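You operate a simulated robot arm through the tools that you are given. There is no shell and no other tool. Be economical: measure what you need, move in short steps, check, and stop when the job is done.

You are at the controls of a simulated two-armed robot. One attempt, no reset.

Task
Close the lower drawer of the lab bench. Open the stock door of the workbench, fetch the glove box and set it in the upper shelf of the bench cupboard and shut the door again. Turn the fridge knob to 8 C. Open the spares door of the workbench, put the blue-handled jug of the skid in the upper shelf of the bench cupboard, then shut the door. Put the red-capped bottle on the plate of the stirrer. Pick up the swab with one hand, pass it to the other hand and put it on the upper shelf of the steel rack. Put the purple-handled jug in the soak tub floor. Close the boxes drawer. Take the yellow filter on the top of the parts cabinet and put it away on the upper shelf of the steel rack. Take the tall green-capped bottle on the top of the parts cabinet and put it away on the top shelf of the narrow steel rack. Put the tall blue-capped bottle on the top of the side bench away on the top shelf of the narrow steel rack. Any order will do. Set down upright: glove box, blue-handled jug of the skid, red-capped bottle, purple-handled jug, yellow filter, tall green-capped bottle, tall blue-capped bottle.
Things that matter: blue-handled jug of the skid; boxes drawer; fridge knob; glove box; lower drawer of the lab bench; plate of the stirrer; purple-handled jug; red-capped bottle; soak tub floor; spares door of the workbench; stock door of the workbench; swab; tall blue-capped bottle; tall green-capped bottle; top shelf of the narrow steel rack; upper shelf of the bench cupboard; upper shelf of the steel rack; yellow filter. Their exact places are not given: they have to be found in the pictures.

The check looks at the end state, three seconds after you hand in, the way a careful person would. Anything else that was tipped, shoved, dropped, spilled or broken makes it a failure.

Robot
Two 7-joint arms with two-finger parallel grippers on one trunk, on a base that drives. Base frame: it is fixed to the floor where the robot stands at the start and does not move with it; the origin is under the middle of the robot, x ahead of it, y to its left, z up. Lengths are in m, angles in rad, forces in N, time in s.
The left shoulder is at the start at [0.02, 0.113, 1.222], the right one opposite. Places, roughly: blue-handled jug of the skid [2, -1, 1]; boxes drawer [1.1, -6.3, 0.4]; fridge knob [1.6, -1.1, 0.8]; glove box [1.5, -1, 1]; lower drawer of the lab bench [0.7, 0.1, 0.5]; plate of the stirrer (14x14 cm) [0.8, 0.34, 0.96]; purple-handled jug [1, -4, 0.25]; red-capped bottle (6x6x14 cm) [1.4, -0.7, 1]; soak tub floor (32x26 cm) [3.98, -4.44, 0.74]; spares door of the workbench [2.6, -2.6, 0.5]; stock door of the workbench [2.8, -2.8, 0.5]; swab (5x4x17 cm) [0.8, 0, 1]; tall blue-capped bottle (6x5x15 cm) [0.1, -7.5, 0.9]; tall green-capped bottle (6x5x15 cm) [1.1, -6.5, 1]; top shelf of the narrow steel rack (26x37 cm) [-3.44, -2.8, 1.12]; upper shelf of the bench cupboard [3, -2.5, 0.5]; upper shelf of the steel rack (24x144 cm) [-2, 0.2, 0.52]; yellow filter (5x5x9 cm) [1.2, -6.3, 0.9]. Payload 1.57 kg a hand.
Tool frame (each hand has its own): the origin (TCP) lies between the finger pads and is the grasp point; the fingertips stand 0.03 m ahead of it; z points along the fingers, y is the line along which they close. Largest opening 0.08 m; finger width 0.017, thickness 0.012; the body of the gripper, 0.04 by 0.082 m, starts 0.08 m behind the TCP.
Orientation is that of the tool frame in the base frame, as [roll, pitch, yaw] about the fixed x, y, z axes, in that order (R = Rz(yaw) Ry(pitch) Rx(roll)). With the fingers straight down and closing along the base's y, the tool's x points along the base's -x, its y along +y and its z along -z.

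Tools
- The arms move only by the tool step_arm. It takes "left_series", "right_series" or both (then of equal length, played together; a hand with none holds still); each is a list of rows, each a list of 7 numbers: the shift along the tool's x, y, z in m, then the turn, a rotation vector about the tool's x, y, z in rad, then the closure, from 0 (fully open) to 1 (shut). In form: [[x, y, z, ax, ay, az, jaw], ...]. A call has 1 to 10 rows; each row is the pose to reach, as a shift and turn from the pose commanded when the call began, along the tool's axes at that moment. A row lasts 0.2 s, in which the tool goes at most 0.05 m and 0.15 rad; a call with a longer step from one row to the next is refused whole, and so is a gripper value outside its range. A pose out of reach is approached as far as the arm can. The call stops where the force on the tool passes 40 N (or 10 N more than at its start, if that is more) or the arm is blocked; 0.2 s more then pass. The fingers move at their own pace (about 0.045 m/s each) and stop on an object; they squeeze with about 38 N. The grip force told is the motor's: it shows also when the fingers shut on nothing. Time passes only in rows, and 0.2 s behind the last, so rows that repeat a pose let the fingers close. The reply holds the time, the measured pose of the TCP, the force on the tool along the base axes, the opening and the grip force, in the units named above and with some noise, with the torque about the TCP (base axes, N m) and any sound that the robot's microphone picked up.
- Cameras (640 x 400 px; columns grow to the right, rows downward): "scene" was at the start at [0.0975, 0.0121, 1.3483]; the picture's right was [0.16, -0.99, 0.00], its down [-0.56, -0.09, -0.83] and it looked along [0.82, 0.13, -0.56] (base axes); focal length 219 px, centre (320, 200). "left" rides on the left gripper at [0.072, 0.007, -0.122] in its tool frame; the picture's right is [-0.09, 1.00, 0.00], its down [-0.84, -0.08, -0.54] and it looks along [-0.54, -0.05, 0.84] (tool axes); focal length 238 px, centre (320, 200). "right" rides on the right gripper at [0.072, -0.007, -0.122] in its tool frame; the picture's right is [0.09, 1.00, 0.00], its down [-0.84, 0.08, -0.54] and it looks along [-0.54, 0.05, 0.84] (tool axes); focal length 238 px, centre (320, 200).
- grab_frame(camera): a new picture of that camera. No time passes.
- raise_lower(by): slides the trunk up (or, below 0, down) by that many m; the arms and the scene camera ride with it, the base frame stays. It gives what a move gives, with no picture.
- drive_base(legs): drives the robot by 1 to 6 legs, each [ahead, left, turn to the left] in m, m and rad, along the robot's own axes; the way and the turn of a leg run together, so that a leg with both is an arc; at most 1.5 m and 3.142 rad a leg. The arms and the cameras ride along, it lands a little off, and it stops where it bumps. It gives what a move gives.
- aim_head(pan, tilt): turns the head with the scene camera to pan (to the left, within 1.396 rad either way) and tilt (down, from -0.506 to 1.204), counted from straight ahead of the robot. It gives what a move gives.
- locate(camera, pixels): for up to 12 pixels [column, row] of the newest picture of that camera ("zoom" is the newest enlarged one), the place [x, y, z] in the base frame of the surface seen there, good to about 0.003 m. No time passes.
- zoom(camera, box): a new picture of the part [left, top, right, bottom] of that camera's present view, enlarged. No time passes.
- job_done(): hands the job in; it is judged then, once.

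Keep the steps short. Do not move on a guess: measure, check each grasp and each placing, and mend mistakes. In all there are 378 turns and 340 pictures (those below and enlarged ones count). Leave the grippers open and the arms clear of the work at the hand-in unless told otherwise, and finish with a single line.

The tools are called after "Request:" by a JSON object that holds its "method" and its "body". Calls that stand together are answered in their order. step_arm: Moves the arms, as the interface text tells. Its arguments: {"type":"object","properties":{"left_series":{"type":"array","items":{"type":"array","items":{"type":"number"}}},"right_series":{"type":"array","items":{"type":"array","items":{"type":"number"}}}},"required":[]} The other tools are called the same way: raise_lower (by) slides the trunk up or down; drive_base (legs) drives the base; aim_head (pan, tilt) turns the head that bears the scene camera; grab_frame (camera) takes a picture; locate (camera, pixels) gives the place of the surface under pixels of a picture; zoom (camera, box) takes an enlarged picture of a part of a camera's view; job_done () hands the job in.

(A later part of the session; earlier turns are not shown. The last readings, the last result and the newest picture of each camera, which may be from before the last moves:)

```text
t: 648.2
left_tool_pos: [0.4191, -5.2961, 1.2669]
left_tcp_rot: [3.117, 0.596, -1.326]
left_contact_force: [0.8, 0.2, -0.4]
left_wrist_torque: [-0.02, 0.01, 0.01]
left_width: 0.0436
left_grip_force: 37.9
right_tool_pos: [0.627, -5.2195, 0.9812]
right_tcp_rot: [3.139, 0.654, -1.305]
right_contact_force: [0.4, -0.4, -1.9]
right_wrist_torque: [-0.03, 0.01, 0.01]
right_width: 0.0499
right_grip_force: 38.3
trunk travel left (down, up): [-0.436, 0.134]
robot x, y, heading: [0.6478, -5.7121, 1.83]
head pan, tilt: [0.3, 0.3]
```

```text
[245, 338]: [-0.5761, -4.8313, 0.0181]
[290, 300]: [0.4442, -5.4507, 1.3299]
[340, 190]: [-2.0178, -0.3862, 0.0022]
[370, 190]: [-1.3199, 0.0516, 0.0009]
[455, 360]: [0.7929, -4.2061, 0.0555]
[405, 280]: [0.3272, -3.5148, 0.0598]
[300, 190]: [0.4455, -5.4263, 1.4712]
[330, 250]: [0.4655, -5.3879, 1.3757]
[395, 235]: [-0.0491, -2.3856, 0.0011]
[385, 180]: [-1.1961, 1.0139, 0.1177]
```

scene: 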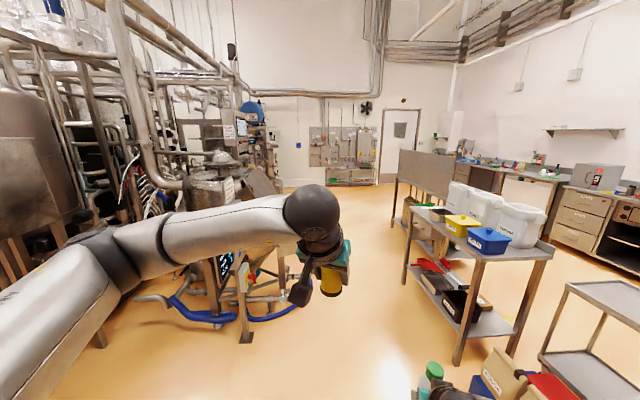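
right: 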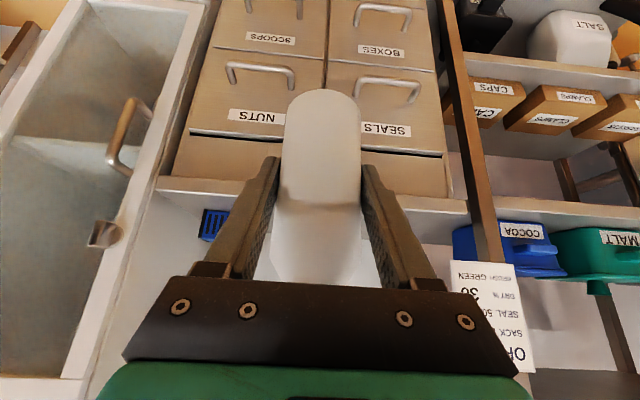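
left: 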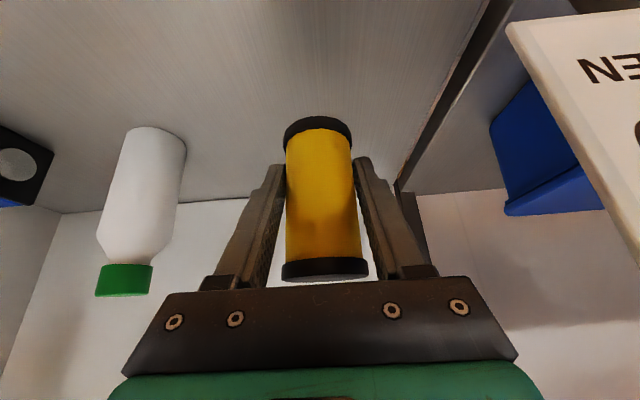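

A clear aisle leads to the steel rack. Drive along it.

Request:
{"method": "drive_base", "body": {"legs": [[0, 0, 0.366], [1.3, -0.36, 0], [1.4, 0, 0], [1.4, 0, 0], [1.2, 0, 0]]}}

Request:
{"method": "aim_head", "body": {"pan": 0, "tilt": 0.6}}

Request:
{"method": "grab_frame", "body": {"camera": "scene"}}

Request:
{"method": "aim_head", "body": {"pan": 1.2, "tilt": 0.35}}

Request:
{"method": "grab_frame", "body": {"camera": "scene"}}

```text
t: 674.8
left_tool_pos: [-2.5314, -0.9121, 1.2657]
left_tcp_rot: [3.116, 0.595, -0.963]
left_contact_force: [-0.5, -0.3, -0.3]
left_wrist_torque: [-0.02, 0.0, 0.0]
left_width: 0.0436
left_grip_force: 37.9
right_tool_pos: [-2.364, -0.767, 0.9803]
right_tcp_rot: [3.138, 0.655, -0.941]
right_contact_force: [-1.0, 0.0, -1.0]
right_wrist_torque: [0.0, -0.01, -0.01]
right_width: 0.049
right_grip_force: 37.5
trunk travel left (down, up): [-0.436, 0.134]
robot x, y, heading: [-2.1684, -1.219, 2.19]
head pan, tilt: [0.3, 0.3]
```

```text
t: 675.6
left_tool_pos: [-2.532, -0.9126, 1.2678]
left_tcp_rot: [3.116, 0.598, -0.964]
left_contact_force: [0.0, -0.5, -1.2]
left_wrist_torque: [-0.02, 0.0, 0.01]
left_width: 0.0438
left_grip_force: 38.6
right_tool_pos: [-2.363, -0.7671, 0.9806]
right_tcp_rot: [3.14, 0.655, -0.942]
right_contact_force: [0.5, 0.3, -1.2]
right_wrist_torque: [-0.04, -0.01, 0.01]
right_width: 0.0492
right_grip_force: 37.9
trunk travel left (down, up): [-0.436, 0.134]
robot x, y, heading: [-2.1666, -1.2174, 2.197]
head pan, tilt: [0.0, 0.6]
```

```text
114 pictures are left
```

scene: 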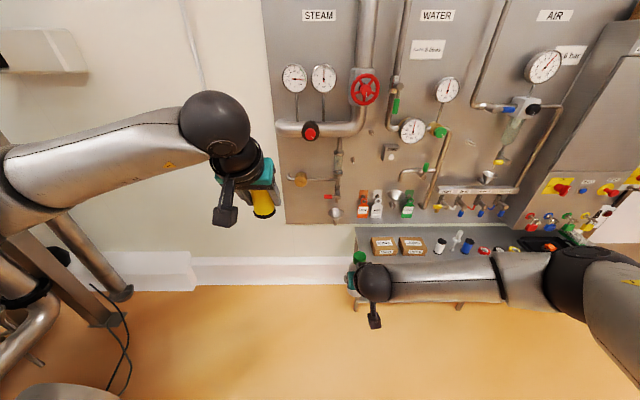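

```text
t: 677.0
left_tool_pos: [-2.5323, -0.9116, 1.267]
left_tcp_rot: [3.118, 0.598, -0.963]
left_contact_force: [-0.3, -0.5, -0.2]
left_wrist_torque: [0.0, -0.02, -0.03]
left_width: 0.0437
left_grip_force: 37.6
right_tool_pos: [-2.3644, -0.7655, 0.9803]
right_tcp_rot: [3.141, 0.655, -0.942]
right_contact_force: [-0.7, 0.1, -1.6]
right_wrist_torque: [-0.06, -0.02, -0.02]
right_width: 0.0491
right_grip_force: 37.2
trunk travel left (down, up): [-0.436, 0.134]
robot x, y, heading: [-2.1711, -1.2212, 2.191]
head pan, tilt: [1.201, 0.351]
```

```text
113 pictures are left
```

scene: 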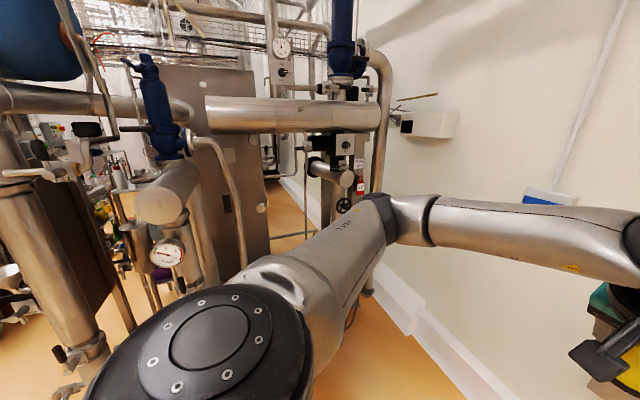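

Narrow rack must lie beyond the skid; first the filter. I lower the left arm and raise the right arm relative to each other, drop the trunk, and strafe to the free strip behind the tapes.

Request:
{"method": "step_arm", "body": {"left_series": [[0.025, 0, 0.036, 0, 0, 0, 1], [0.05, 0, 0.072, 0, 0, 0, 1], [0.075, 0, 0.108, 0, 0, 0, 1], [0.1, 0, 0.144, 0, 0, 0, 1], [0.125, 0, 0.18, 0, 0, 0, 1], [0.15, 0, 0.217, 0, 0, 0, 1], [0.175, 0, 0.253, 0, 0, 0, 1], [0.197, 0, 0.289, 0, 0, 0, 1]], "right_series": [[-0.023, 0, -0.03, 0, 0, 0, 1], [-0.046, 0, -0.06, 0, 0, 0, 1], [-0.069, 0, -0.09, 0, 0, 0, 1], [-0.092, 0, -0.12, 0, 0, 0, 1], [-0.115, 0, -0.15, 0, 0, 0, 1], [-0.138, 0, -0.18, 0, 0, 0, 1], [-0.161, 0, -0.21, 0, 0, 0, 1], [-0.183, 0, -0.238, 0, 0, 0, 1]]}}

Request:
{"method": "drive_base", "body": {"legs": [[0.1, -1.13, 0.005]]}}

Request:
{"method": "aim_head", "body": {"pan": 0.1, "tilt": 0.75}}

Request:
{"method": "grab_frame", "body": {"camera": "scene"}}

```text
t: 678.8
left_tool_pos: [-2.5347, -0.9161, 0.9159]
left_tcp_rot: [3.119, 0.597, -0.963]
left_contact_force: [0.7, 0.3, -0.8]
left_wrist_torque: [0.0, -0.01, -0.02]
left_width: 0.0439
left_grip_force: 38.2
right_tool_pos: [-2.3628, -0.7661, 1.2794]
right_tcp_rot: [3.141, 0.655, -0.941]
right_contact_force: [0.2, 0.4, -2.9]
right_wrist_torque: [0.0, 0.0, -0.02]
right_width: 0.049
right_grip_force: 37.4
trunk travel left (down, up): [-0.436, 0.134]
robot x, y, heading: [-2.1694, -1.2172, 2.196]
head pan, tilt: [1.201, 0.351]
```

```text
t: 684.6
left_tool_pos: [-1.6864, -0.1807, 0.9171]
left_tcp_rot: [3.118, 0.596, -0.961]
left_contact_force: [-0.4, 0.0, -1.7]
left_wrist_torque: [-0.02, 0.01, 0.0]
left_width: 0.0435
left_grip_force: 37.7
right_tool_pos: [-1.5142, -0.0307, 1.28]
right_tcp_rot: [3.139, 0.654, -0.942]
right_contact_force: [0.1, 0.8, -2.0]
right_wrist_torque: [-0.04, 0.0, -0.02]
right_width: 0.0494
right_grip_force: 37.4
trunk travel left (down, up): [-0.436, 0.134]
robot x, y, heading: [-1.3202, -0.4863, 2.195]
head pan, tilt: [1.201, 0.351]
```

```text
t: 685.9
left_tool_pos: [-1.6868, -0.1809, 0.9168]
left_tcp_rot: [3.117, 0.595, -0.962]
left_contact_force: [0.4, -0.4, -1.1]
left_wrist_torque: [-0.01, -0.02, -0.02]
left_width: 0.0436
left_grip_force: 37.7
right_tool_pos: [-1.5131, -0.0314, 1.2801]
right_tcp_rot: [-3.141, 0.654, -0.939]
right_contact_force: [0.3, 0.4, -1.7]
right_wrist_torque: [-0.02, 0.0, -0.02]
right_width: 0.0493
right_grip_force: 37.7
trunk travel left (down, up): [-0.436, 0.134]
robot x, y, heading: [-1.3174, -0.4789, 2.192]
head pan, tilt: [0.099, 0.75]
```

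```text
112 pictures are left
```

scene: 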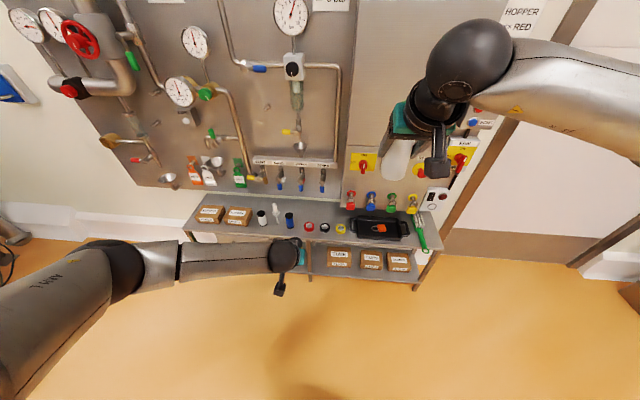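

Request:
{"method": "zoom", "body": {"camera": "scene", "box": [180, 140, 440, 280]}}

Request:
{"method": "locate", "body": {"camera": "scene", "pixels": [[310, 205], [325, 205], [340, 207], [309, 226], [325, 227], [340, 228], [300, 187], [322, 187], [280, 187], [350, 200], [330, 190], [352, 215]]}}

```text
2.46 times, centred on (310, 210) of scene
```

zoom: 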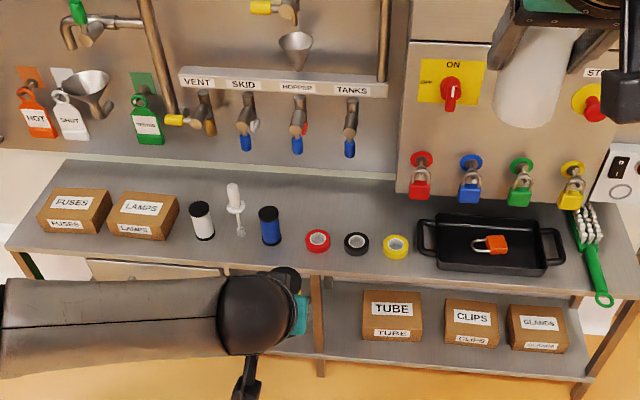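

```text
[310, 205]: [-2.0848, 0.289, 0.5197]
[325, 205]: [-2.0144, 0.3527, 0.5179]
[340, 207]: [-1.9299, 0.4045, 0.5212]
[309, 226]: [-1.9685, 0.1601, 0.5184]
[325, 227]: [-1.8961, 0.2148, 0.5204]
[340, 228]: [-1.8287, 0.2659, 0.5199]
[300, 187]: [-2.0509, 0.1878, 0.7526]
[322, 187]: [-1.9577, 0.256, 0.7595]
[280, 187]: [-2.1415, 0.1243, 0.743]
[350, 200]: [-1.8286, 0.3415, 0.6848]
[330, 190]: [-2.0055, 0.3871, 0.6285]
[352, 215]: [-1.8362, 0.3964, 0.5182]
```

Free strip behind the tapes: target u −1.495, l 1.38 (between two valves). I extend the left arm, retract the right, lower the trunk 0.30 and go in above the tapes.

Request:
{"method": "step_arm", "body": {"left_series": [[-0.022, 0, 0.015, 0, 0, 0, 1], [-0.044, 0, 0.03, 0, 0, 0, 1], [-0.066, 0, 0.045, 0, 0, 0, 1]], "right_series": [[0.032, 0, -0.024, 0, 0, 0, 1], [0.064, 0, -0.048, 0, 0, 0, 1], [0.095, 0, -0.073, 0, 0, 0, 1]]}}

Request:
{"method": "raise_lower", "body": {"by": -0.3}}

Request:
{"method": "drive_base", "body": {"legs": [[0.3, 0.021, 0.003]]}}

Request:
{"method": "grab_frame", "body": {"camera": "left"}}

Request:
{"method": "grab_frame", "body": {"camera": "scene"}}

```text
t: 686.7
left_tool_pos: [-1.7324, -0.1143, 0.9188]
left_tcp_rot: [3.118, 0.598, -0.961]
left_contact_force: [0.3, 0.5, -0.4]
left_wrist_torque: [0.02, -0.01, 0.01]
left_width: 0.044
left_grip_force: 38.0
right_tool_pos: [-1.4421, -0.1288, 1.2788]
right_tcp_rot: [3.14, 0.655, -0.939]
right_contact_force: [0.1, -0.3, -1.8]
right_wrist_torque: [-0.03, 0.01, -0.03]
right_width: 0.0491
right_grip_force: 37.5
trunk travel left (down, up): [-0.436, 0.134]
robot x, y, heading: [-1.3188, -0.4861, 2.197]
head pan, tilt: [0.099, 0.75]
```

```text
t: 689.7
left_tool_pos: [-1.733, -0.1151, 0.618]
left_tcp_rot: [3.119, 0.597, -0.961]
left_contact_force: [0.4, -0.4, -0.8]
left_wrist_torque: [-0.03, 0.0, 0.01]
left_width: 0.0438
left_grip_force: 37.8
right_tool_pos: [-1.4433, -0.1292, 0.9792]
right_tcp_rot: [3.141, 0.654, -0.942]
right_contact_force: [0.4, 0.2, -2.1]
right_wrist_torque: [-0.01, -0.02, 0.03]
right_width: 0.0491
right_grip_force: 37.9
trunk travel left (down, up): [-0.136, 0.434]
robot x, y, heading: [-1.3159, -0.4777, 2.197]
head pan, tilt: [0.099, 0.75]
```

```text
t: 691.8
left_tool_pos: [-1.9279, 0.1107, 0.6187]
left_tcp_rot: [3.117, 0.596, -0.956]
left_contact_force: [-0.6, 0.3, -0.9]
left_wrist_torque: [-0.03, 0.01, 0.01]
left_width: 0.0439
left_grip_force: 37.9
right_tool_pos: [-1.638, 0.0996, 0.9801]
right_tcp_rot: [3.139, 0.656, -0.934]
right_contact_force: [-0.4, 0.4, -1.8]
right_wrist_torque: [-0.03, -0.02, 0.01]
right_width: 0.0489
right_grip_force: 38.2
trunk travel left (down, up): [-0.136, 0.434]
robot x, y, heading: [-1.5118, -0.2571, 2.2]
head pan, tilt: [0.099, 0.75]
```

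```text
110 pictures are left
```

left: 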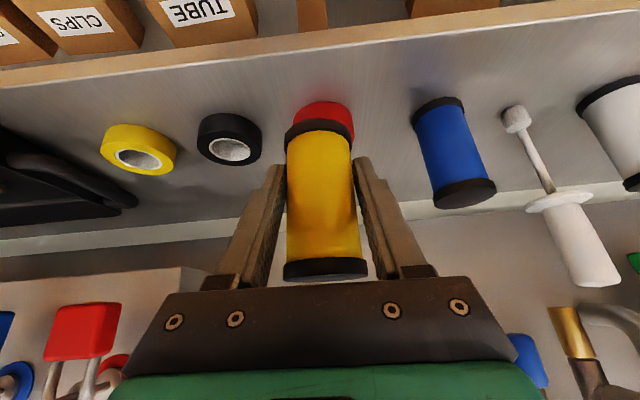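

```text
109 pictures are left
```

scene: 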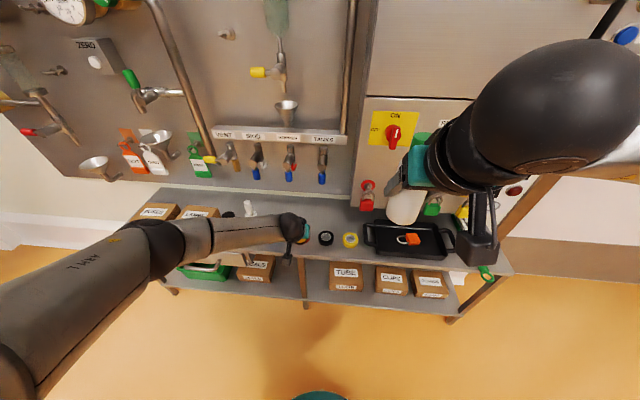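

Request:
{"method": "drive_base", "body": {"legs": [[0.16, 0, 0]]}}

Request:
{"method": "grab_frame", "body": {"camera": "left"}}

```text
t: 693.2
left_tool_pos: [-2.0227, 0.2403, 0.6181]
left_tcp_rot: [3.116, 0.594, -0.956]
left_contact_force: [0.0, 1.1, -0.6]
left_wrist_torque: [0.02, 0.02, 0.01]
left_width: 0.0438
left_grip_force: 38.2
right_tool_pos: [-1.7328, 0.2296, 0.9789]
right_tcp_rot: [3.141, 0.655, -0.933]
right_contact_force: [0.6, 0.2, -1.6]
right_wrist_torque: [0.0, -0.04, -0.04]
right_width: 0.0489
right_grip_force: 37.9
trunk travel left (down, up): [-0.136, 0.434]
robot x, y, heading: [-1.6038, -0.1274, 2.201]
head pan, tilt: [0.099, 0.75]
```

```text
108 pictures are left
```

left: 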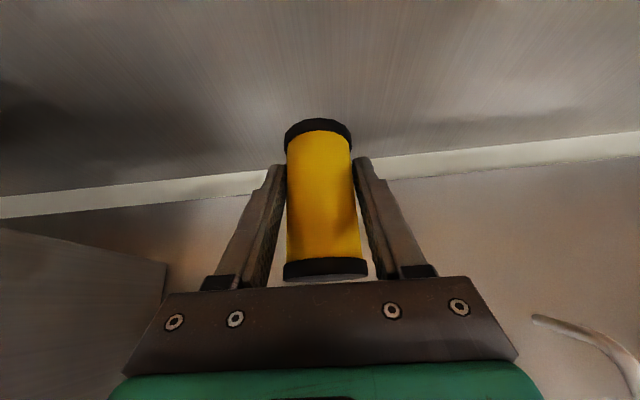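

Request:
{"method": "raise_lower", "body": {"by": -0.055}}

Request:
{"method": "raise_lower", "body": {"by": -0.004}}

```text
t: 694.1
left_tool_pos: [-2.0219, 0.2417, 0.5644]
left_tcp_rot: [3.117, 0.598, -0.956]
left_contact_force: [0.0, 1.3, -0.2]
left_wrist_torque: [-0.03, 0.0, 0.01]
left_width: 0.0438
left_grip_force: 37.6
right_tool_pos: [-1.7327, 0.2293, 0.9251]
right_tcp_rot: [3.141, 0.654, -0.934]
right_contact_force: [-0.9, 1.3, -1.5]
right_wrist_torque: [-0.01, -0.02, 0.02]
right_width: 0.0489
right_grip_force: 38.0
trunk travel left (down, up): [-0.081, 0.489]
robot x, y, heading: [-1.6071, -0.1269, 2.2]
head pan, tilt: [0.099, 0.75]
```

```text
t: 694.7
left_tool_pos: [-2.0222, 0.2412, 0.56]
left_tcp_rot: [3.118, 0.599, -0.957]
left_contact_force: [-0.2, -1.7, 7.7]
left_wrist_torque: [0.13, -0.06, -0.02]
left_width: 0.0438
left_grip_force: 38.0
right_tool_pos: [-1.7313, 0.2294, 0.921]
right_tcp_rot: [3.139, 0.656, -0.934]
right_contact_force: [1.0, -0.2, -2.2]
right_wrist_torque: [-0.03, -0.02, -0.01]
right_width: 0.0493
right_grip_force: 37.6
trunk travel left (down, up): [-0.077, 0.493]
robot x, y, heading: [-1.6081, -0.1239, 2.202]
head pan, tilt: [0.099, 0.75]
```

Contact (7.7 N). Release partly (clear of neighbours), back out along the tool axis.

Request:
{"method": "step_arm", "body": {"left_series": [[0, 0, 0, 0, 0, 0, 0.35], [0, 0, 0, 0, 0, 0, 0.2], [0, 0, 0, 0, 0, 0, 0.2], [0, 0, -0.035, 0, 0, 0, 0.2], [0, 0, -0.07, 0, 0, 0, 0.2], [0, 0, -0.11, 0, 0, 0, 0.2]]}}

Request:
{"method": "grab_frame", "body": {"camera": "left"}}

```text
t: 696.1
left_tool_pos: [-1.984, 0.1906, 0.6508]
left_tcp_rot: [3.118, 0.597, -0.957]
left_contact_force: [0.0, -0.3, 0.8]
left_wrist_torque: [-0.02, -0.01, 0.01]
left_width: 0.064
left_grip_force: 0.2
right_tool_pos: [-1.7318, 0.2285, 0.9211]
right_tcp_rot: [3.139, 0.655, -0.934]
right_contact_force: [0.6, -0.2, -2.0]
right_wrist_torque: [-0.01, 0.03, -0.01]
right_width: 0.049
right_grip_force: 37.9
trunk travel left (down, up): [-0.077, 0.493]
robot x, y, heading: [-1.61, -0.1284, 2.203]
head pan, tilt: [0.099, 0.75]
```

```text
107 pictures are left
```

left: 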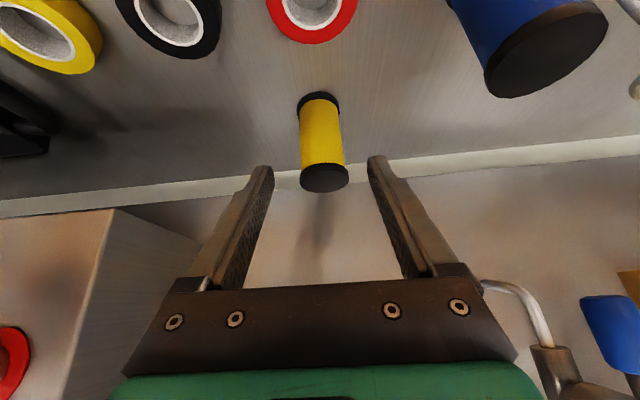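

Filter stands. Back away, raise, and turn toward −u to find the narrow rack.

Request:
{"method": "drive_base", "body": {"legs": [[-0.5, 0, 0], [0, 0.6, 1.2]]}}

Request:
{"method": "raise_lower", "body": {"by": 0.3}}

Request:
{"method": "aim_head", "body": {"pan": 0.4, "tilt": 0.3}}

Request:
{"method": "grab_frame", "body": {"camera": "scene"}}

```text
t: 702.0
left_tool_pos: [-1.9248, -1.3002, 0.6501]
left_tcp_rot: [3.118, 0.595, 0.251]
left_contact_force: [0.1, 0.8, 0.0]
left_wrist_torque: [-0.01, 0.01, 0.01]
left_width: 0.0637
left_grip_force: 0.0
right_tool_pos: [-1.8709, -1.0521, 0.9211]
right_tcp_rot: [3.138, 0.653, 0.274]
right_contact_force: [1.3, -0.2, -1.9]
right_wrist_torque: [0.0, 0.01, 0.05]
right_width: 0.0491
right_grip_force: 38.0
trunk travel left (down, up): [-0.077, 0.493]
robot x, y, heading: [-1.4958, -1.0618, -2.877]
head pan, tilt: [0.099, 0.75]
cut short: leg 2
```

```text
t: 705.0
left_tool_pos: [-1.9259, -1.3005, 0.9493]
left_tcp_rot: [3.117, 0.596, 0.25]
left_contact_force: [0.7, -0.4, -0.6]
left_wrist_torque: [0.0, 0.0, 0.05]
left_width: 0.0639
left_grip_force: 0.0
right_tool_pos: [-1.8713, -1.0527, 1.2208]
right_tcp_rot: [3.14, 0.653, 0.272]
right_contact_force: [-0.4, 0.1, -1.9]
right_wrist_torque: [-0.01, -0.02, -0.01]
right_width: 0.049
right_grip_force: 37.9
trunk travel left (down, up): [-0.377, 0.193]
robot x, y, heading: [-1.4973, -1.0605, -2.877]
head pan, tilt: [0.099, 0.75]
```

```text
t: 705.9
left_tool_pos: [-1.9249, -1.2995, 0.9499]
left_tcp_rot: [3.117, 0.595, 0.252]
left_contact_force: [-0.2, -0.1, -0.5]
left_wrist_torque: [-0.02, 0.01, -0.01]
left_width: 0.0641
left_grip_force: 0.0
right_tool_pos: [-1.8707, -1.0512, 1.22]
right_tcp_rot: [3.14, 0.653, 0.274]
right_contact_force: [0.0, 0.1, -1.6]
right_wrist_torque: [-0.01, -0.05, 0.01]
right_width: 0.0491
right_grip_force: 37.7
trunk travel left (down, up): [-0.377, 0.193]
robot x, y, heading: [-1.498, -1.0629, -2.877]
head pan, tilt: [0.4, 0.3]
```

```text
106 pictures are left
```

scene: 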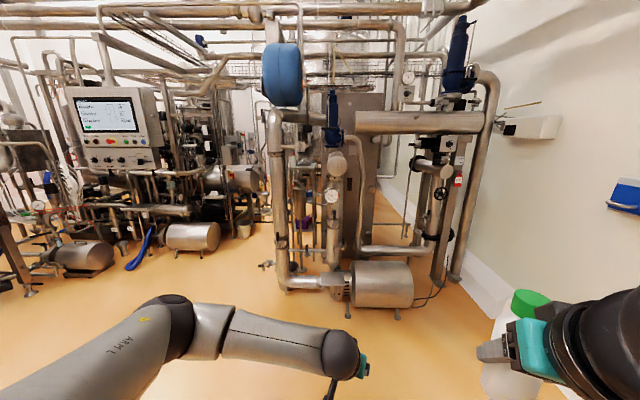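

Request:
{"method": "zoom", "body": {"camera": "scene", "box": [180, 90, 420, 300]}}

Request:
{"method": "locate", "body": {"camera": "scene", "pixels": [[250, 240], [255, 275], [300, 222], [240, 200], [350, 310], [275, 285], [195, 255], [440, 280], [250, 170], [385, 230], [285, 190]]}}

```text
1.90 times, centred on (300, 195) of scene
```

zoom: 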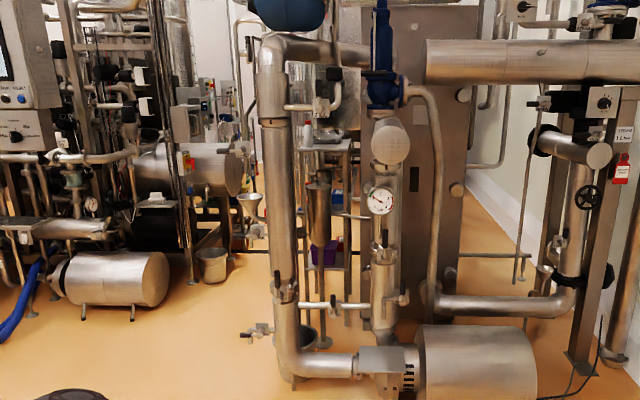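

```text
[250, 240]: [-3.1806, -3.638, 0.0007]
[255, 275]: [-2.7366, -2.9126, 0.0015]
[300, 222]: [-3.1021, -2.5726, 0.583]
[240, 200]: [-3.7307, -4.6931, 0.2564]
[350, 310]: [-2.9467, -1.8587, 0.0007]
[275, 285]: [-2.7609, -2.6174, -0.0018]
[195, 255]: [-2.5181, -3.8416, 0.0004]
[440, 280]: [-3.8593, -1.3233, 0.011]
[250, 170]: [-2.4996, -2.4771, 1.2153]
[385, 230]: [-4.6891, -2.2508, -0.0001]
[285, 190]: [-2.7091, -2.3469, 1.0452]
```

The narrow rack's top shelf is visible behind the pump skid; a passage between the two skids (l≈−0.4…−1.5) leads to it. I drive to its mouth.

Request:
{"method": "drive_base", "body": {"legs": [[0.2, 0.6, 0], [0.17, 0.57, 0], [0, 0, 0.36]]}}

Request:
{"method": "aim_head", "body": {"pan": -0.1, "tilt": 0.35}}

Request:
{"method": "grab_frame", "body": {"camera": "scene"}}

```text
t: 713.5
left_tool_pos: [-1.8637, -2.6676, 0.949]
left_tcp_rot: [3.116, 0.595, 0.613]
left_contact_force: [0.0, 0.3, -0.2]
left_wrist_torque: [-0.03, 0.0, 0.02]
left_width: 0.0639
left_grip_force: 0.1
right_tool_pos: [-1.8986, -2.4153, 1.2206]
right_tcp_rot: [3.141, 0.653, 0.635]
right_contact_force: [0.2, -0.1, -2.6]
right_wrist_torque: [0.03, -0.02, 0.02]
right_width: 0.0492
right_grip_force: 37.7
trunk travel left (down, up): [-0.377, 0.193]
robot x, y, heading: [-1.547, -2.2874, -2.512]
head pan, tilt: [0.4, 0.3]
```

```text
t: 714.5
left_tool_pos: [-1.8637, -2.6671, 0.9504]
left_tcp_rot: [3.116, 0.594, 0.613]
left_contact_force: [0.5, 0.4, 0.2]
left_wrist_torque: [0.0, 0.02, -0.01]
left_width: 0.064
left_grip_force: 0.1
right_tool_pos: [-1.899, -2.415, 1.2201]
right_tcp_rot: [3.139, 0.655, 0.635]
right_contact_force: [0.1, 1.2, -1.7]
right_wrist_torque: [0.0, -0.02, 0.03]
right_width: 0.0489
right_grip_force: 37.4
trunk travel left (down, up): [-0.377, 0.193]
robot x, y, heading: [-1.5443, -2.2906, -2.513]
head pan, tilt: [-0.099, 0.351]
```

```text
104 pictures are left
```

scene: 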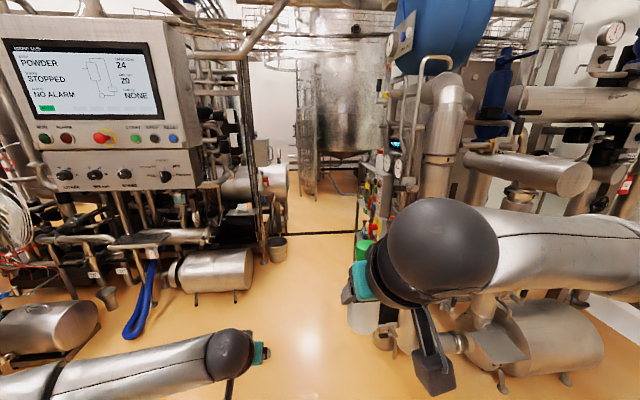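

Request:
{"method": "drive_base", "body": {"legs": [[0.7, 0.05, 0]]}}

Request:
{"method": "aim_head", "body": {"pan": -0.35, "tilt": 0.4}}

Request:
{"method": "grab_frame", "body": {"camera": "scene"}}

Request:
{"method": "grab_frame", "body": {"camera": "right"}}

```text
t: 718.3
left_tool_pos: [-2.4006, -3.1182, 0.9485]
left_tcp_rot: [3.118, 0.595, 0.61]
left_contact_force: [0.3, -0.6, 1.0]
left_wrist_torque: [-0.03, -0.01, 0.02]
left_width: 0.0641
left_grip_force: 0.0
right_tool_pos: [-2.4372, -2.8652, 1.2187]
right_tcp_rot: [3.14, 0.655, 0.633]
right_contact_force: [-0.2, -0.3, -1.5]
right_wrist_torque: [-0.01, -0.04, 0.0]
right_width: 0.0492
right_grip_force: 38.1
trunk travel left (down, up): [-0.377, 0.193]
robot x, y, heading: [-2.0817, -2.7414, -2.512]
head pan, tilt: [-0.099, 0.351]
```

```text
t: 719.1
left_tool_pos: [-2.4012, -3.1185, 0.9498]
left_tcp_rot: [3.118, 0.596, 0.61]
left_contact_force: [-1.4, -0.2, -0.1]
left_wrist_torque: [-0.02, -0.03, 0.04]
left_width: 0.0638
left_grip_force: 0.1
right_tool_pos: [-2.4365, -2.8662, 1.2195]
right_tcp_rot: [3.14, 0.653, 0.634]
right_contact_force: [0.3, -0.1, -2.3]
right_wrist_torque: [0.01, -0.02, 0.01]
right_width: 0.0493
right_grip_force: 38.3
trunk travel left (down, up): [-0.377, 0.193]
robot x, y, heading: [-2.0797, -2.741, -2.51]
head pan, tilt: [-0.351, 0.4]
```

```text
103 pictures are left
```

scene: 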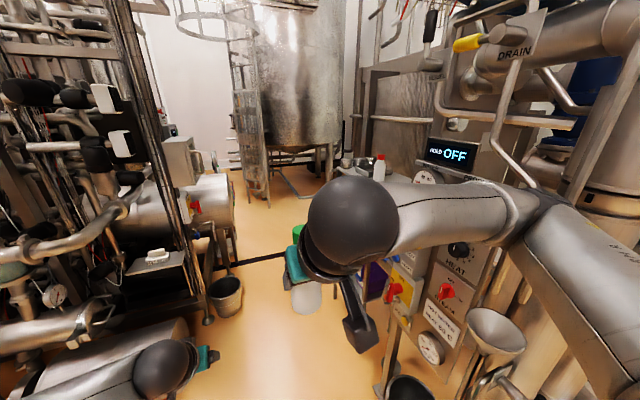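

```text
102 pictures are left
```

right: 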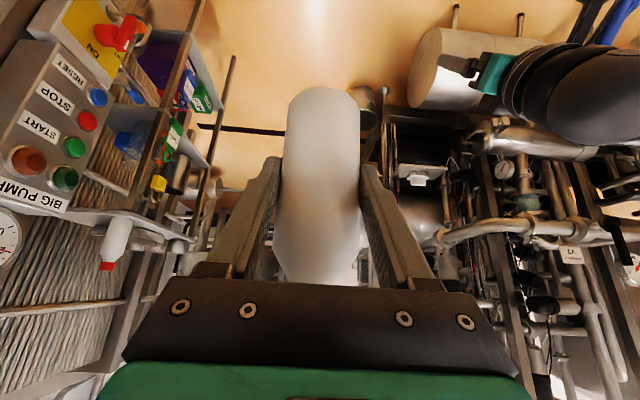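

Request:
{"method": "zoom", "body": {"camera": "scene", "box": [300, 120, 480, 270]}}

Request:
{"method": "locate", "body": {"camera": "scene", "pixels": [[380, 168], [379, 180], [350, 172], [362, 168], [345, 165], [395, 185], [440, 155], [410, 175]]}}

Request:
{"method": "locate", "body": {"camera": "right", "pixels": [[115, 235], [105, 265], [150, 225], [175, 240], [180, 235], [90, 212], [155, 190], [215, 160], [60, 215]]}}

```text
2.67 times, centred on (390, 195) of scene
```

zoom: 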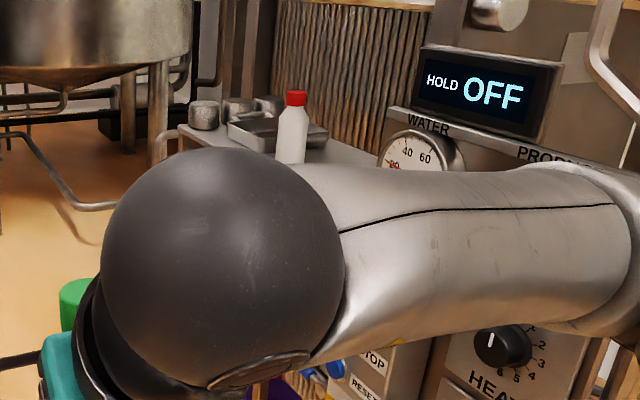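

```text
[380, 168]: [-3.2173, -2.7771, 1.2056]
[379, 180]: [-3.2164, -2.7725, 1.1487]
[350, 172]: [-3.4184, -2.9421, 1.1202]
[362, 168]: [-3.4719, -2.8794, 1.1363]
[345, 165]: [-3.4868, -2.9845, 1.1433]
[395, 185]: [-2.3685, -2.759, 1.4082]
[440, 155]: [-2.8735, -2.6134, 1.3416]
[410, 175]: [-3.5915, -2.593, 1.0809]
```

```text
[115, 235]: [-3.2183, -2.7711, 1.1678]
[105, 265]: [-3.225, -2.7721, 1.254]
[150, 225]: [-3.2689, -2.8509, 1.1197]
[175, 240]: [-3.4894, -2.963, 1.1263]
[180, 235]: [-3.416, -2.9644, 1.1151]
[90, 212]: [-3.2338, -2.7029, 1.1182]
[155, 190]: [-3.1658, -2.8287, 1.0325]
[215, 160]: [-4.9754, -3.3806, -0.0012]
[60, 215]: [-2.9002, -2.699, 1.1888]
```

Request:
{"method": "locate", "body": {"camera": "right", "pixels": [[240, 128], [205, 126], [275, 132], [365, 105], [350, 90], [400, 130], [310, 60]]}}

Request:
{"method": "locate", "body": {"camera": "scene", "pixels": [[260, 258], [285, 253], [225, 290], [225, 310], [205, 330], [270, 220], [390, 390], [300, 350]]}}

```text
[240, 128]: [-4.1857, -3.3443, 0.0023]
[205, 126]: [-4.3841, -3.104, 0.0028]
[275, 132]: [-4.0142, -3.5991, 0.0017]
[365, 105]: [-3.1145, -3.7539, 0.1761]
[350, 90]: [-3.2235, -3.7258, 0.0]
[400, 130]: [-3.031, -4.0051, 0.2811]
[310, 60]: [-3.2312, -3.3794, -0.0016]
```

```text
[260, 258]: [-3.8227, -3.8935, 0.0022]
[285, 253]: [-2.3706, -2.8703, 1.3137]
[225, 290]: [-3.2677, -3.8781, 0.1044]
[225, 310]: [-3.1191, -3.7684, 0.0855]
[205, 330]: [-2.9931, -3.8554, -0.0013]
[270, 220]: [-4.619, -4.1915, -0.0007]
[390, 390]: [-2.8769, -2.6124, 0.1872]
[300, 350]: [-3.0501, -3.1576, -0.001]
```

Request:
{"method": "drive_base", "body": {"legs": [[0.55, 0, -0.007]]}}

Request:
{"method": "aim_head", "body": {"pan": -1.1, "tilt": 0.5}}

Request:
{"method": "grab_frame", "body": {"camera": "scene"}}

Request:
{"method": "aim_head", "body": {"pan": 0.6, "tilt": 0.6}}

Request:
{"method": "grab_frame", "body": {"camera": "scene"}}

```text
t: 722.3
left_tool_pos: [-2.8494, -3.436, 0.949]
left_tcp_rot: [3.116, 0.596, 0.606]
left_contact_force: [-0.9, -0.3, 0.1]
left_wrist_torque: [0.02, 0.02, 0.01]
left_width: 0.0638
left_grip_force: 0.1
right_tool_pos: [-2.8831, -3.1843, 1.2207]
right_tcp_rot: [3.139, 0.655, 0.628]
right_contact_force: [0.6, 0.1, -2.0]
right_wrist_torque: [0.05, -0.02, 0.01]
right_width: 0.0493
right_grip_force: 37.9
trunk travel left (down, up): [-0.377, 0.193]
robot x, y, heading: [-2.5268, -3.0627, -2.522]
head pan, tilt: [-0.351, 0.4]
```

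```text
t: 723.4
left_tool_pos: [-2.8494, -3.4378, 0.9497]
left_tcp_rot: [3.117, 0.596, 0.606]
left_contact_force: [0.1, -0.5, 0.7]
left_wrist_torque: [0.02, -0.02, 0.01]
left_width: 0.064
left_grip_force: 0.0
right_tool_pos: [-2.8834, -3.1854, 1.22]
right_tcp_rot: [3.14, 0.654, 0.628]
right_contact_force: [0.0, -0.3, -1.8]
right_wrist_torque: [0.0, -0.04, -0.01]
right_width: 0.0489
right_grip_force: 38.0
trunk travel left (down, up): [-0.377, 0.193]
robot x, y, heading: [-2.5283, -3.0619, -2.518]
head pan, tilt: [-1.1, 0.499]
```

```text
100 pictures are left
```

scene: 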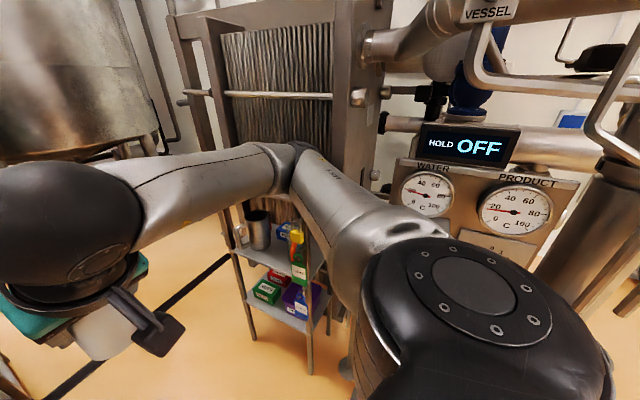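

```text
t: 725.1
left_tool_pos: [-2.8488, -3.4369, 0.9505]
left_tcp_rot: [3.118, 0.594, 0.606]
left_contact_force: [0.3, -0.9, 0.0]
left_wrist_torque: [0.02, -0.02, -0.02]
left_width: 0.064
left_grip_force: 0.0
right_tool_pos: [-2.8833, -3.1844, 1.2213]
right_tcp_rot: [3.139, 0.656, 0.628]
right_contact_force: [-0.4, -0.3, -0.8]
right_wrist_torque: [0.01, -0.04, 0.0]
right_width: 0.0491
right_grip_force: 38.4
trunk travel left (down, up): [-0.377, 0.193]
robot x, y, heading: [-2.5311, -3.0622, -2.518]
head pan, tilt: [0.6, 0.6]
```

```text
99 pictures are left
```

scene: 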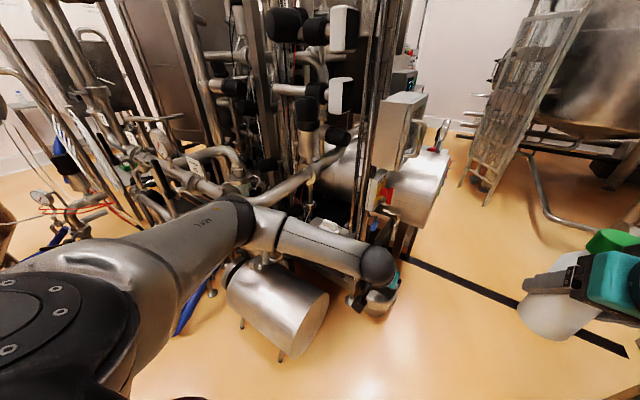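

Request:
{"method": "locate", "body": {"camera": "scene", "pixels": [[320, 300], [378, 300], [360, 300], [440, 180], [395, 225], [420, 130], [375, 260], [405, 235]]}}

```text
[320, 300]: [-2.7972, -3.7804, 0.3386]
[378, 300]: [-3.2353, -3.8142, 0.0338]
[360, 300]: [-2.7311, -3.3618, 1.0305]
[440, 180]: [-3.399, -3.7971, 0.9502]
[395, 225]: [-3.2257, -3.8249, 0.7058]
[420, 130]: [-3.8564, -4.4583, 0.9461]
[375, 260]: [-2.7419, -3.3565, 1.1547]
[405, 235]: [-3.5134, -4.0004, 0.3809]
```

I raise the left hand above the skid parts, go 0.45 m further in, then turn to face the rack.

Request:
{"method": "step_arm", "body": {"left_series": [[-0.024, 0, -0.035, 0, 0, 0, 0], [-0.048, 0, -0.07, 0, 0, 0, 0], [-0.072, 0, -0.105, 0, 0, 0, 0], [-0.096, 0, -0.14, 0, 0, 0, 0], [-0.12, 0, -0.175, 0, 0, 0, 0], [-0.144, 0, -0.21, 0, 0, 0, 0], [-0.169, 0, -0.248, 0, 0, 0, 0]]}}

Request:
{"method": "drive_base", "body": {"legs": [[0.45, -0.05, 0], [0, 0, -0.8], [0, 0, -0.774]]}}

Request:
{"method": "aim_head", "body": {"pan": 0, "tilt": 0.6}}

Request:
{"method": "grab_frame", "body": {"camera": "scene"}}

```text
t: 726.7
left_tool_pos: [-2.8536, -3.4324, 1.251]
left_tcp_rot: [3.116, 0.595, 0.603]
left_contact_force: [-0.2, -0.2, -0.3]
left_wrist_torque: [0.0, -0.01, 0.02]
left_width: 0.0799
left_grip_force: 0.1
right_tool_pos: [-2.8835, -3.1839, 1.2198]
right_tcp_rot: [3.141, 0.655, 0.628]
right_contact_force: [0.4, -0.2, -2.6]
right_wrist_torque: [0.04, -0.01, -0.01]
right_width: 0.0489
right_grip_force: 37.9
trunk travel left (down, up): [-0.377, 0.193]
robot x, y, heading: [-2.5287, -3.0626, -2.517]
head pan, tilt: [0.6, 0.6]
```

```text
t: 733.6
left_tool_pos: [-3.2922, -2.9579, 1.2504]
left_tcp_rot: [3.116, 0.595, -0.965]
left_contact_force: [-1.7, 0.1, -0.3]
left_wrist_torque: [-0.02, 0.01, 0.01]
left_width: 0.0801
left_grip_force: 0.0
right_tool_pos: [-3.0457, -2.929, 1.2209]
right_tcp_rot: [3.14, 0.654, -0.943]
right_contact_force: [0.7, 0.0, -2.7]
right_wrist_torque: [-0.02, 0.0, 0.02]
right_width: 0.0489
right_grip_force: 38.1
trunk travel left (down, up): [-0.377, 0.193]
robot x, y, heading: [-2.9241, -3.2799, 2.191]
head pan, tilt: [0.6, 0.6]
```

```text
t: 734.6
left_tool_pos: [-3.2951, -2.9598, 1.2499]
left_tcp_rot: [3.116, 0.594, -0.965]
left_contact_force: [-0.1, 0.3, 0.0]
left_wrist_torque: [-0.04, 0.0, -0.05]
left_width: 0.0798
left_grip_force: 0.0
right_tool_pos: [-3.0452, -2.9293, 1.2212]
right_tcp_rot: [3.139, 0.655, -0.944]
right_contact_force: [-1.0, 0.5, -1.8]
right_wrist_torque: [-0.01, 0.0, -0.01]
right_width: 0.049
right_grip_force: 37.8
trunk travel left (down, up): [-0.377, 0.193]
robot x, y, heading: [-2.9185, -3.285, 2.193]
head pan, tilt: [0.0, 0.6]
```

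```text
98 pictures are left
```

scene: 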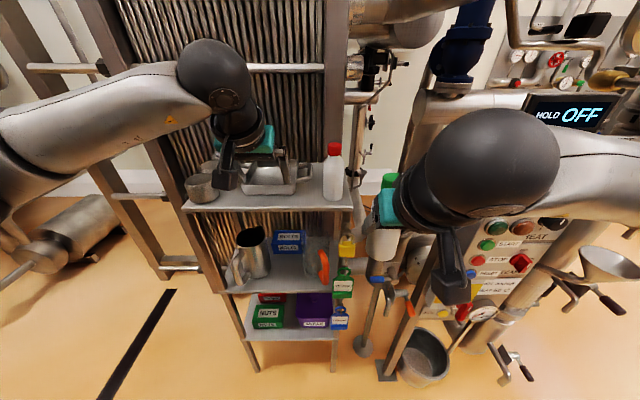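

Request:
{"method": "zoom", "body": {"camera": "scene", "box": [170, 120, 370, 230]}}

Request:
{"method": "locate", "body": {"camera": "scene", "pixels": [[185, 208], [348, 205], [230, 204], [270, 203], [310, 201], [333, 190], [333, 165], [200, 190], [270, 190], [250, 197], [295, 190], [320, 185]]}}

```text
3.20 times, centred on (270, 175) of scene
```

zoom: 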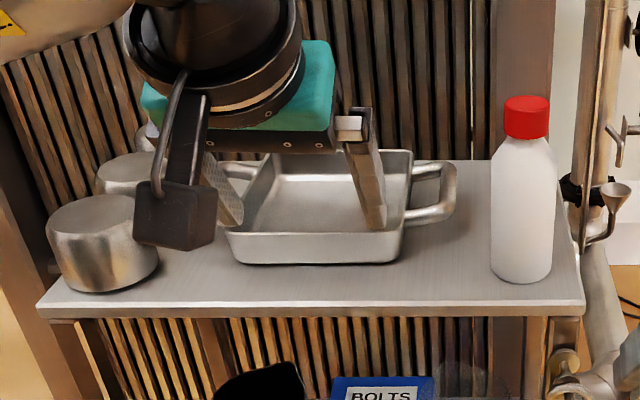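

```text
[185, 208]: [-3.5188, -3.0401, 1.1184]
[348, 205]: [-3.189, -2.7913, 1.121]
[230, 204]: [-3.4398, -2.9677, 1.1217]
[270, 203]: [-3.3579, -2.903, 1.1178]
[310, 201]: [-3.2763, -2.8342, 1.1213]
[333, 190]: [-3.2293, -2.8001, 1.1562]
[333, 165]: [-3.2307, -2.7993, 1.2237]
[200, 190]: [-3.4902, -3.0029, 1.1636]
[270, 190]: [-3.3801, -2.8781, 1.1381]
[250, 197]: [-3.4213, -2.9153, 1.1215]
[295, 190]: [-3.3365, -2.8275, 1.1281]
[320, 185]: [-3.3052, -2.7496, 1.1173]
```

Request:
{"method": "locate", "body": {"camera": "zoom", "pixels": [[240, 262], [395, 262], [405, 240], [455, 200], [440, 218], [494, 250], [520, 280], [156, 265], [105, 290], [480, 170], [560, 180], [232, 232]]}}

```text
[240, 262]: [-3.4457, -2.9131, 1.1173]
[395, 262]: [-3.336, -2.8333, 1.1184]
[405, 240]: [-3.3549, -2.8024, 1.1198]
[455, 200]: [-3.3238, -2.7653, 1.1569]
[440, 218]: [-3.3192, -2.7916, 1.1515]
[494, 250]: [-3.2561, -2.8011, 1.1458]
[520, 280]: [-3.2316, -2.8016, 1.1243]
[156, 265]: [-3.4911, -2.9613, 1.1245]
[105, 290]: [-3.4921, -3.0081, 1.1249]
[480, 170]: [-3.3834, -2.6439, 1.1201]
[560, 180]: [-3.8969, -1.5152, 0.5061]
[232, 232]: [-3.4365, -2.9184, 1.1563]
```

Only free room for a tall bottle is the back-right corner behind the red-capped bottle (u ≈ −4.255, l ≈ −0.18). To keep the wrist camera clear of that bottle I yaw the right tool inward 0.48, extend it, tuck the left hand, and raise the trunk.

Request:
{"method": "step_arm", "body": {"right_series": [[-0.026, 0, 0.02, 0, 0, 0, 1], [-0.052, 0, 0.04, 0, 0, 0, 1], [-0.079, 0, 0.061, -0.073, 0, -0.095, 1], [-0.079, 0, 0.061, -0.146, 0, -0.19, 1], [-0.079, 0, 0.061, -0.219, 0, -0.286, 1], [-0.079, 0, 0.061, -0.292, 0, -0.381, 1]], "left_series": [[0.018, 0, -0.033, 0, 0, 0, 0], [0.036, 0, -0.066, 0, 0, 0, 0], [0.054, 0, -0.099, 0, 0, 0, 0], [0.072, 0, -0.132, 0, 0, 0, 0], [0.09, 0, -0.165, 0, 0, 0, 0], [0.108, 0, -0.196, 0, 0, 0, 0]]}}

Request:
{"method": "raise_lower", "body": {"by": 0.14}}

Request:
{"method": "grab_frame", "body": {"camera": "scene"}}

Request:
{"method": "grab_frame", "body": {"camera": "right"}}

```text
t: 736.0
left_tool_pos: [-3.1752, -3.1218, 1.3522]
left_tcp_rot: [3.117, 0.594, -0.966]
left_contact_force: [-0.2, -0.4, -0.3]
left_wrist_torque: [-0.02, 0.0, -0.01]
left_width: 0.0798
left_grip_force: 0.2
right_tool_pos: [-3.1045, -2.8503, 1.22]
right_tcp_rot: [3.138, 0.656, -0.463]
right_contact_force: [-0.5, 0.2, -1.4]
right_wrist_torque: [-0.01, -0.02, 0.01]
right_width: 0.0488
right_grip_force: 37.9
trunk travel left (down, up): [-0.377, 0.193]
robot x, y, heading: [-2.9279, -3.2828, 2.195]
head pan, tilt: [0.0, 0.6]
```

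```text
t: 737.6
left_tool_pos: [-3.1762, -3.1204, 1.4916]
left_tcp_rot: [3.117, 0.595, -0.964]
left_contact_force: [-0.1, 0.3, 0.1]
left_wrist_torque: [-0.01, 0.02, -0.01]
left_width: 0.0799
left_grip_force: 0.1
right_tool_pos: [-3.1068, -2.8488, 1.3596]
right_tcp_rot: [3.14, 0.654, -0.463]
right_contact_force: [-0.7, 0.3, -2.2]
right_wrist_torque: [-0.01, -0.02, -0.02]
right_width: 0.0489
right_grip_force: 38.2
trunk travel left (down, up): [-0.517, 0.053]
robot x, y, heading: [-2.9184, -3.2845, 2.191]
head pan, tilt: [0.0, 0.6]
```

```text
96 pictures are left
```

scene: 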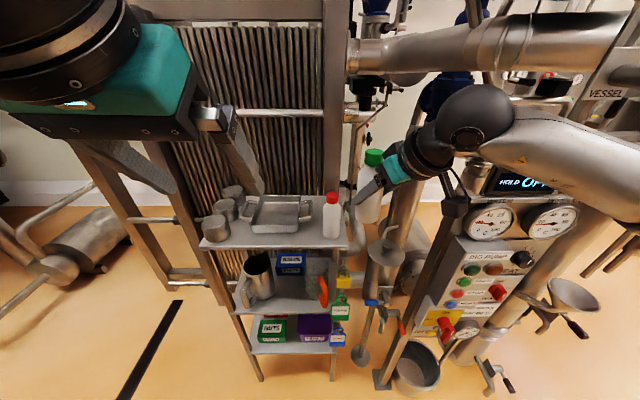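

```text
95 pictures are left
```

right: 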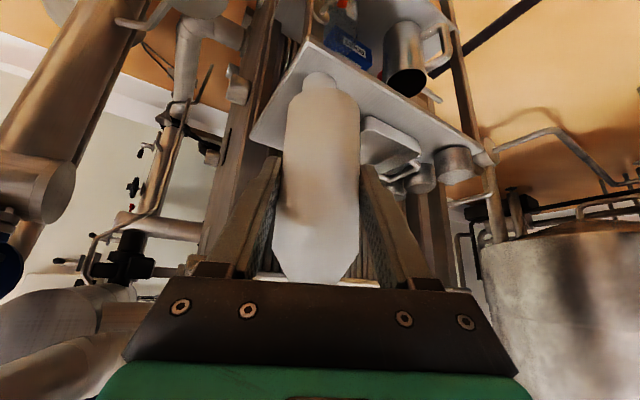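

Request:
{"method": "drive_base", "body": {"legs": [[0, 0.069, 0.004], [0.2, 0, 0]]}}

Request:
{"method": "grab_frame", "body": {"camera": "right"}}

Request:
{"method": "grab_frame", "body": {"camera": "scene"}}

```text
t: 739.8
left_tool_pos: [-3.3474, -2.9987, 1.4914]
left_tcp_rot: [3.118, 0.597, -0.966]
left_contact_force: [-0.3, 0.9, -0.3]
left_wrist_torque: [-0.02, 0.02, 0.02]
left_width: 0.08
left_grip_force: 0.0
right_tool_pos: [-3.2749, -2.7289, 1.3594]
right_tcp_rot: [3.14, 0.653, -0.462]
right_contact_force: [-0.3, 0.6, -1.7]
right_wrist_torque: [-0.04, 0.02, 0.02]
right_width: 0.049
right_grip_force: 38.1
trunk travel left (down, up): [-0.517, 0.053]
robot x, y, heading: [-3.0948, -3.1619, 2.194]
head pan, tilt: [0.0, 0.6]
```

```text
94 pictures are left
```

right: 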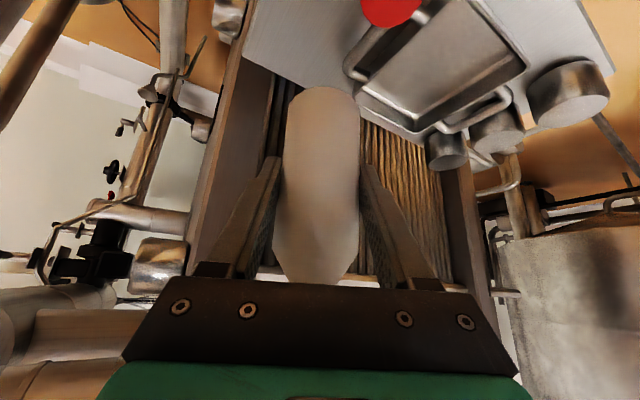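

```text
93 pictures are left
```

scene: 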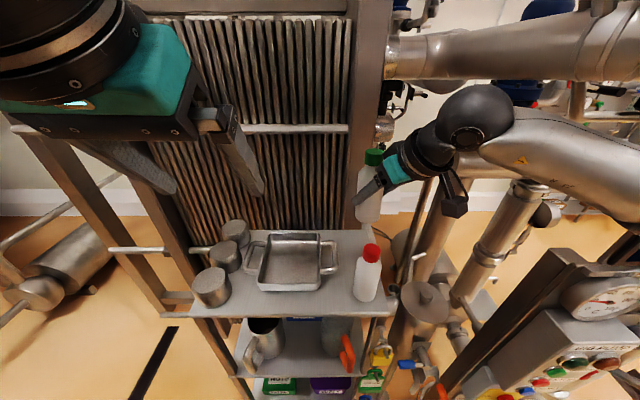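

Request:
{"method": "locate", "body": {"camera": "scene", "pixels": [[372, 235], [350, 233], [348, 245], [385, 250], [395, 300], [336, 250], [337, 265], [355, 285], [345, 255], [395, 255], [372, 180]]}}

Request:
{"method": "zoom", "body": {"camera": "scene", "box": [310, 150, 450, 310]}}

```text
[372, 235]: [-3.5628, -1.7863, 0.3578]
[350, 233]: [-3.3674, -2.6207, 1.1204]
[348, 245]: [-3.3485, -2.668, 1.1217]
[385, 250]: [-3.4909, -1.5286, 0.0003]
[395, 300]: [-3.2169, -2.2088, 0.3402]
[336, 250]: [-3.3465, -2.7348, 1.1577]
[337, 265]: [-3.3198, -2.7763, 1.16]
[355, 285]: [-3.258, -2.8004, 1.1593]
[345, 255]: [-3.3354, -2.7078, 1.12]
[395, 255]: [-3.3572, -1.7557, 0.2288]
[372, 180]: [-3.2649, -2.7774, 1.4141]
```

```text
2.50 times, centred on (380, 230) of scene
```

zoom: 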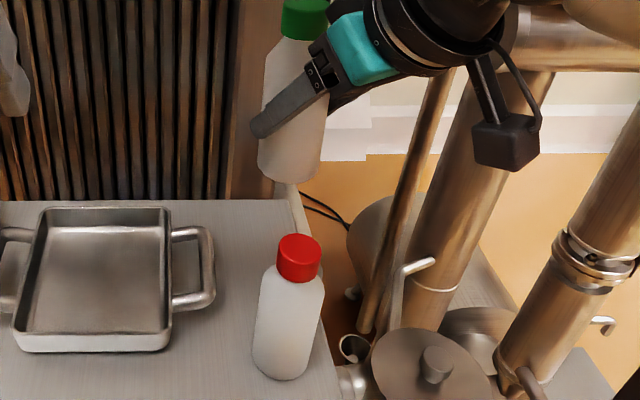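

Request:
{"method": "locate", "body": {"camera": "zoom", "pixels": [[288, 205], [294, 228], [285, 215], [280, 200], [212, 270], [214, 290], [230, 215], [250, 200], [322, 330], [255, 340], [260, 250]]}}

```text
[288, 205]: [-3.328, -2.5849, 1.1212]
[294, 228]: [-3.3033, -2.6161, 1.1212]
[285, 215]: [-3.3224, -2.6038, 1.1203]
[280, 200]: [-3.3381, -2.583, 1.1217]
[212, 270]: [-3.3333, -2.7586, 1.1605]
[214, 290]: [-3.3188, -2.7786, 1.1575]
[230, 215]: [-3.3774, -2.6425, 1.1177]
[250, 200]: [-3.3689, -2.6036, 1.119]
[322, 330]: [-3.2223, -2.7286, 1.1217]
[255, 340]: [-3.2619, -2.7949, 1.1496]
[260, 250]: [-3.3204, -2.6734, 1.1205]
```

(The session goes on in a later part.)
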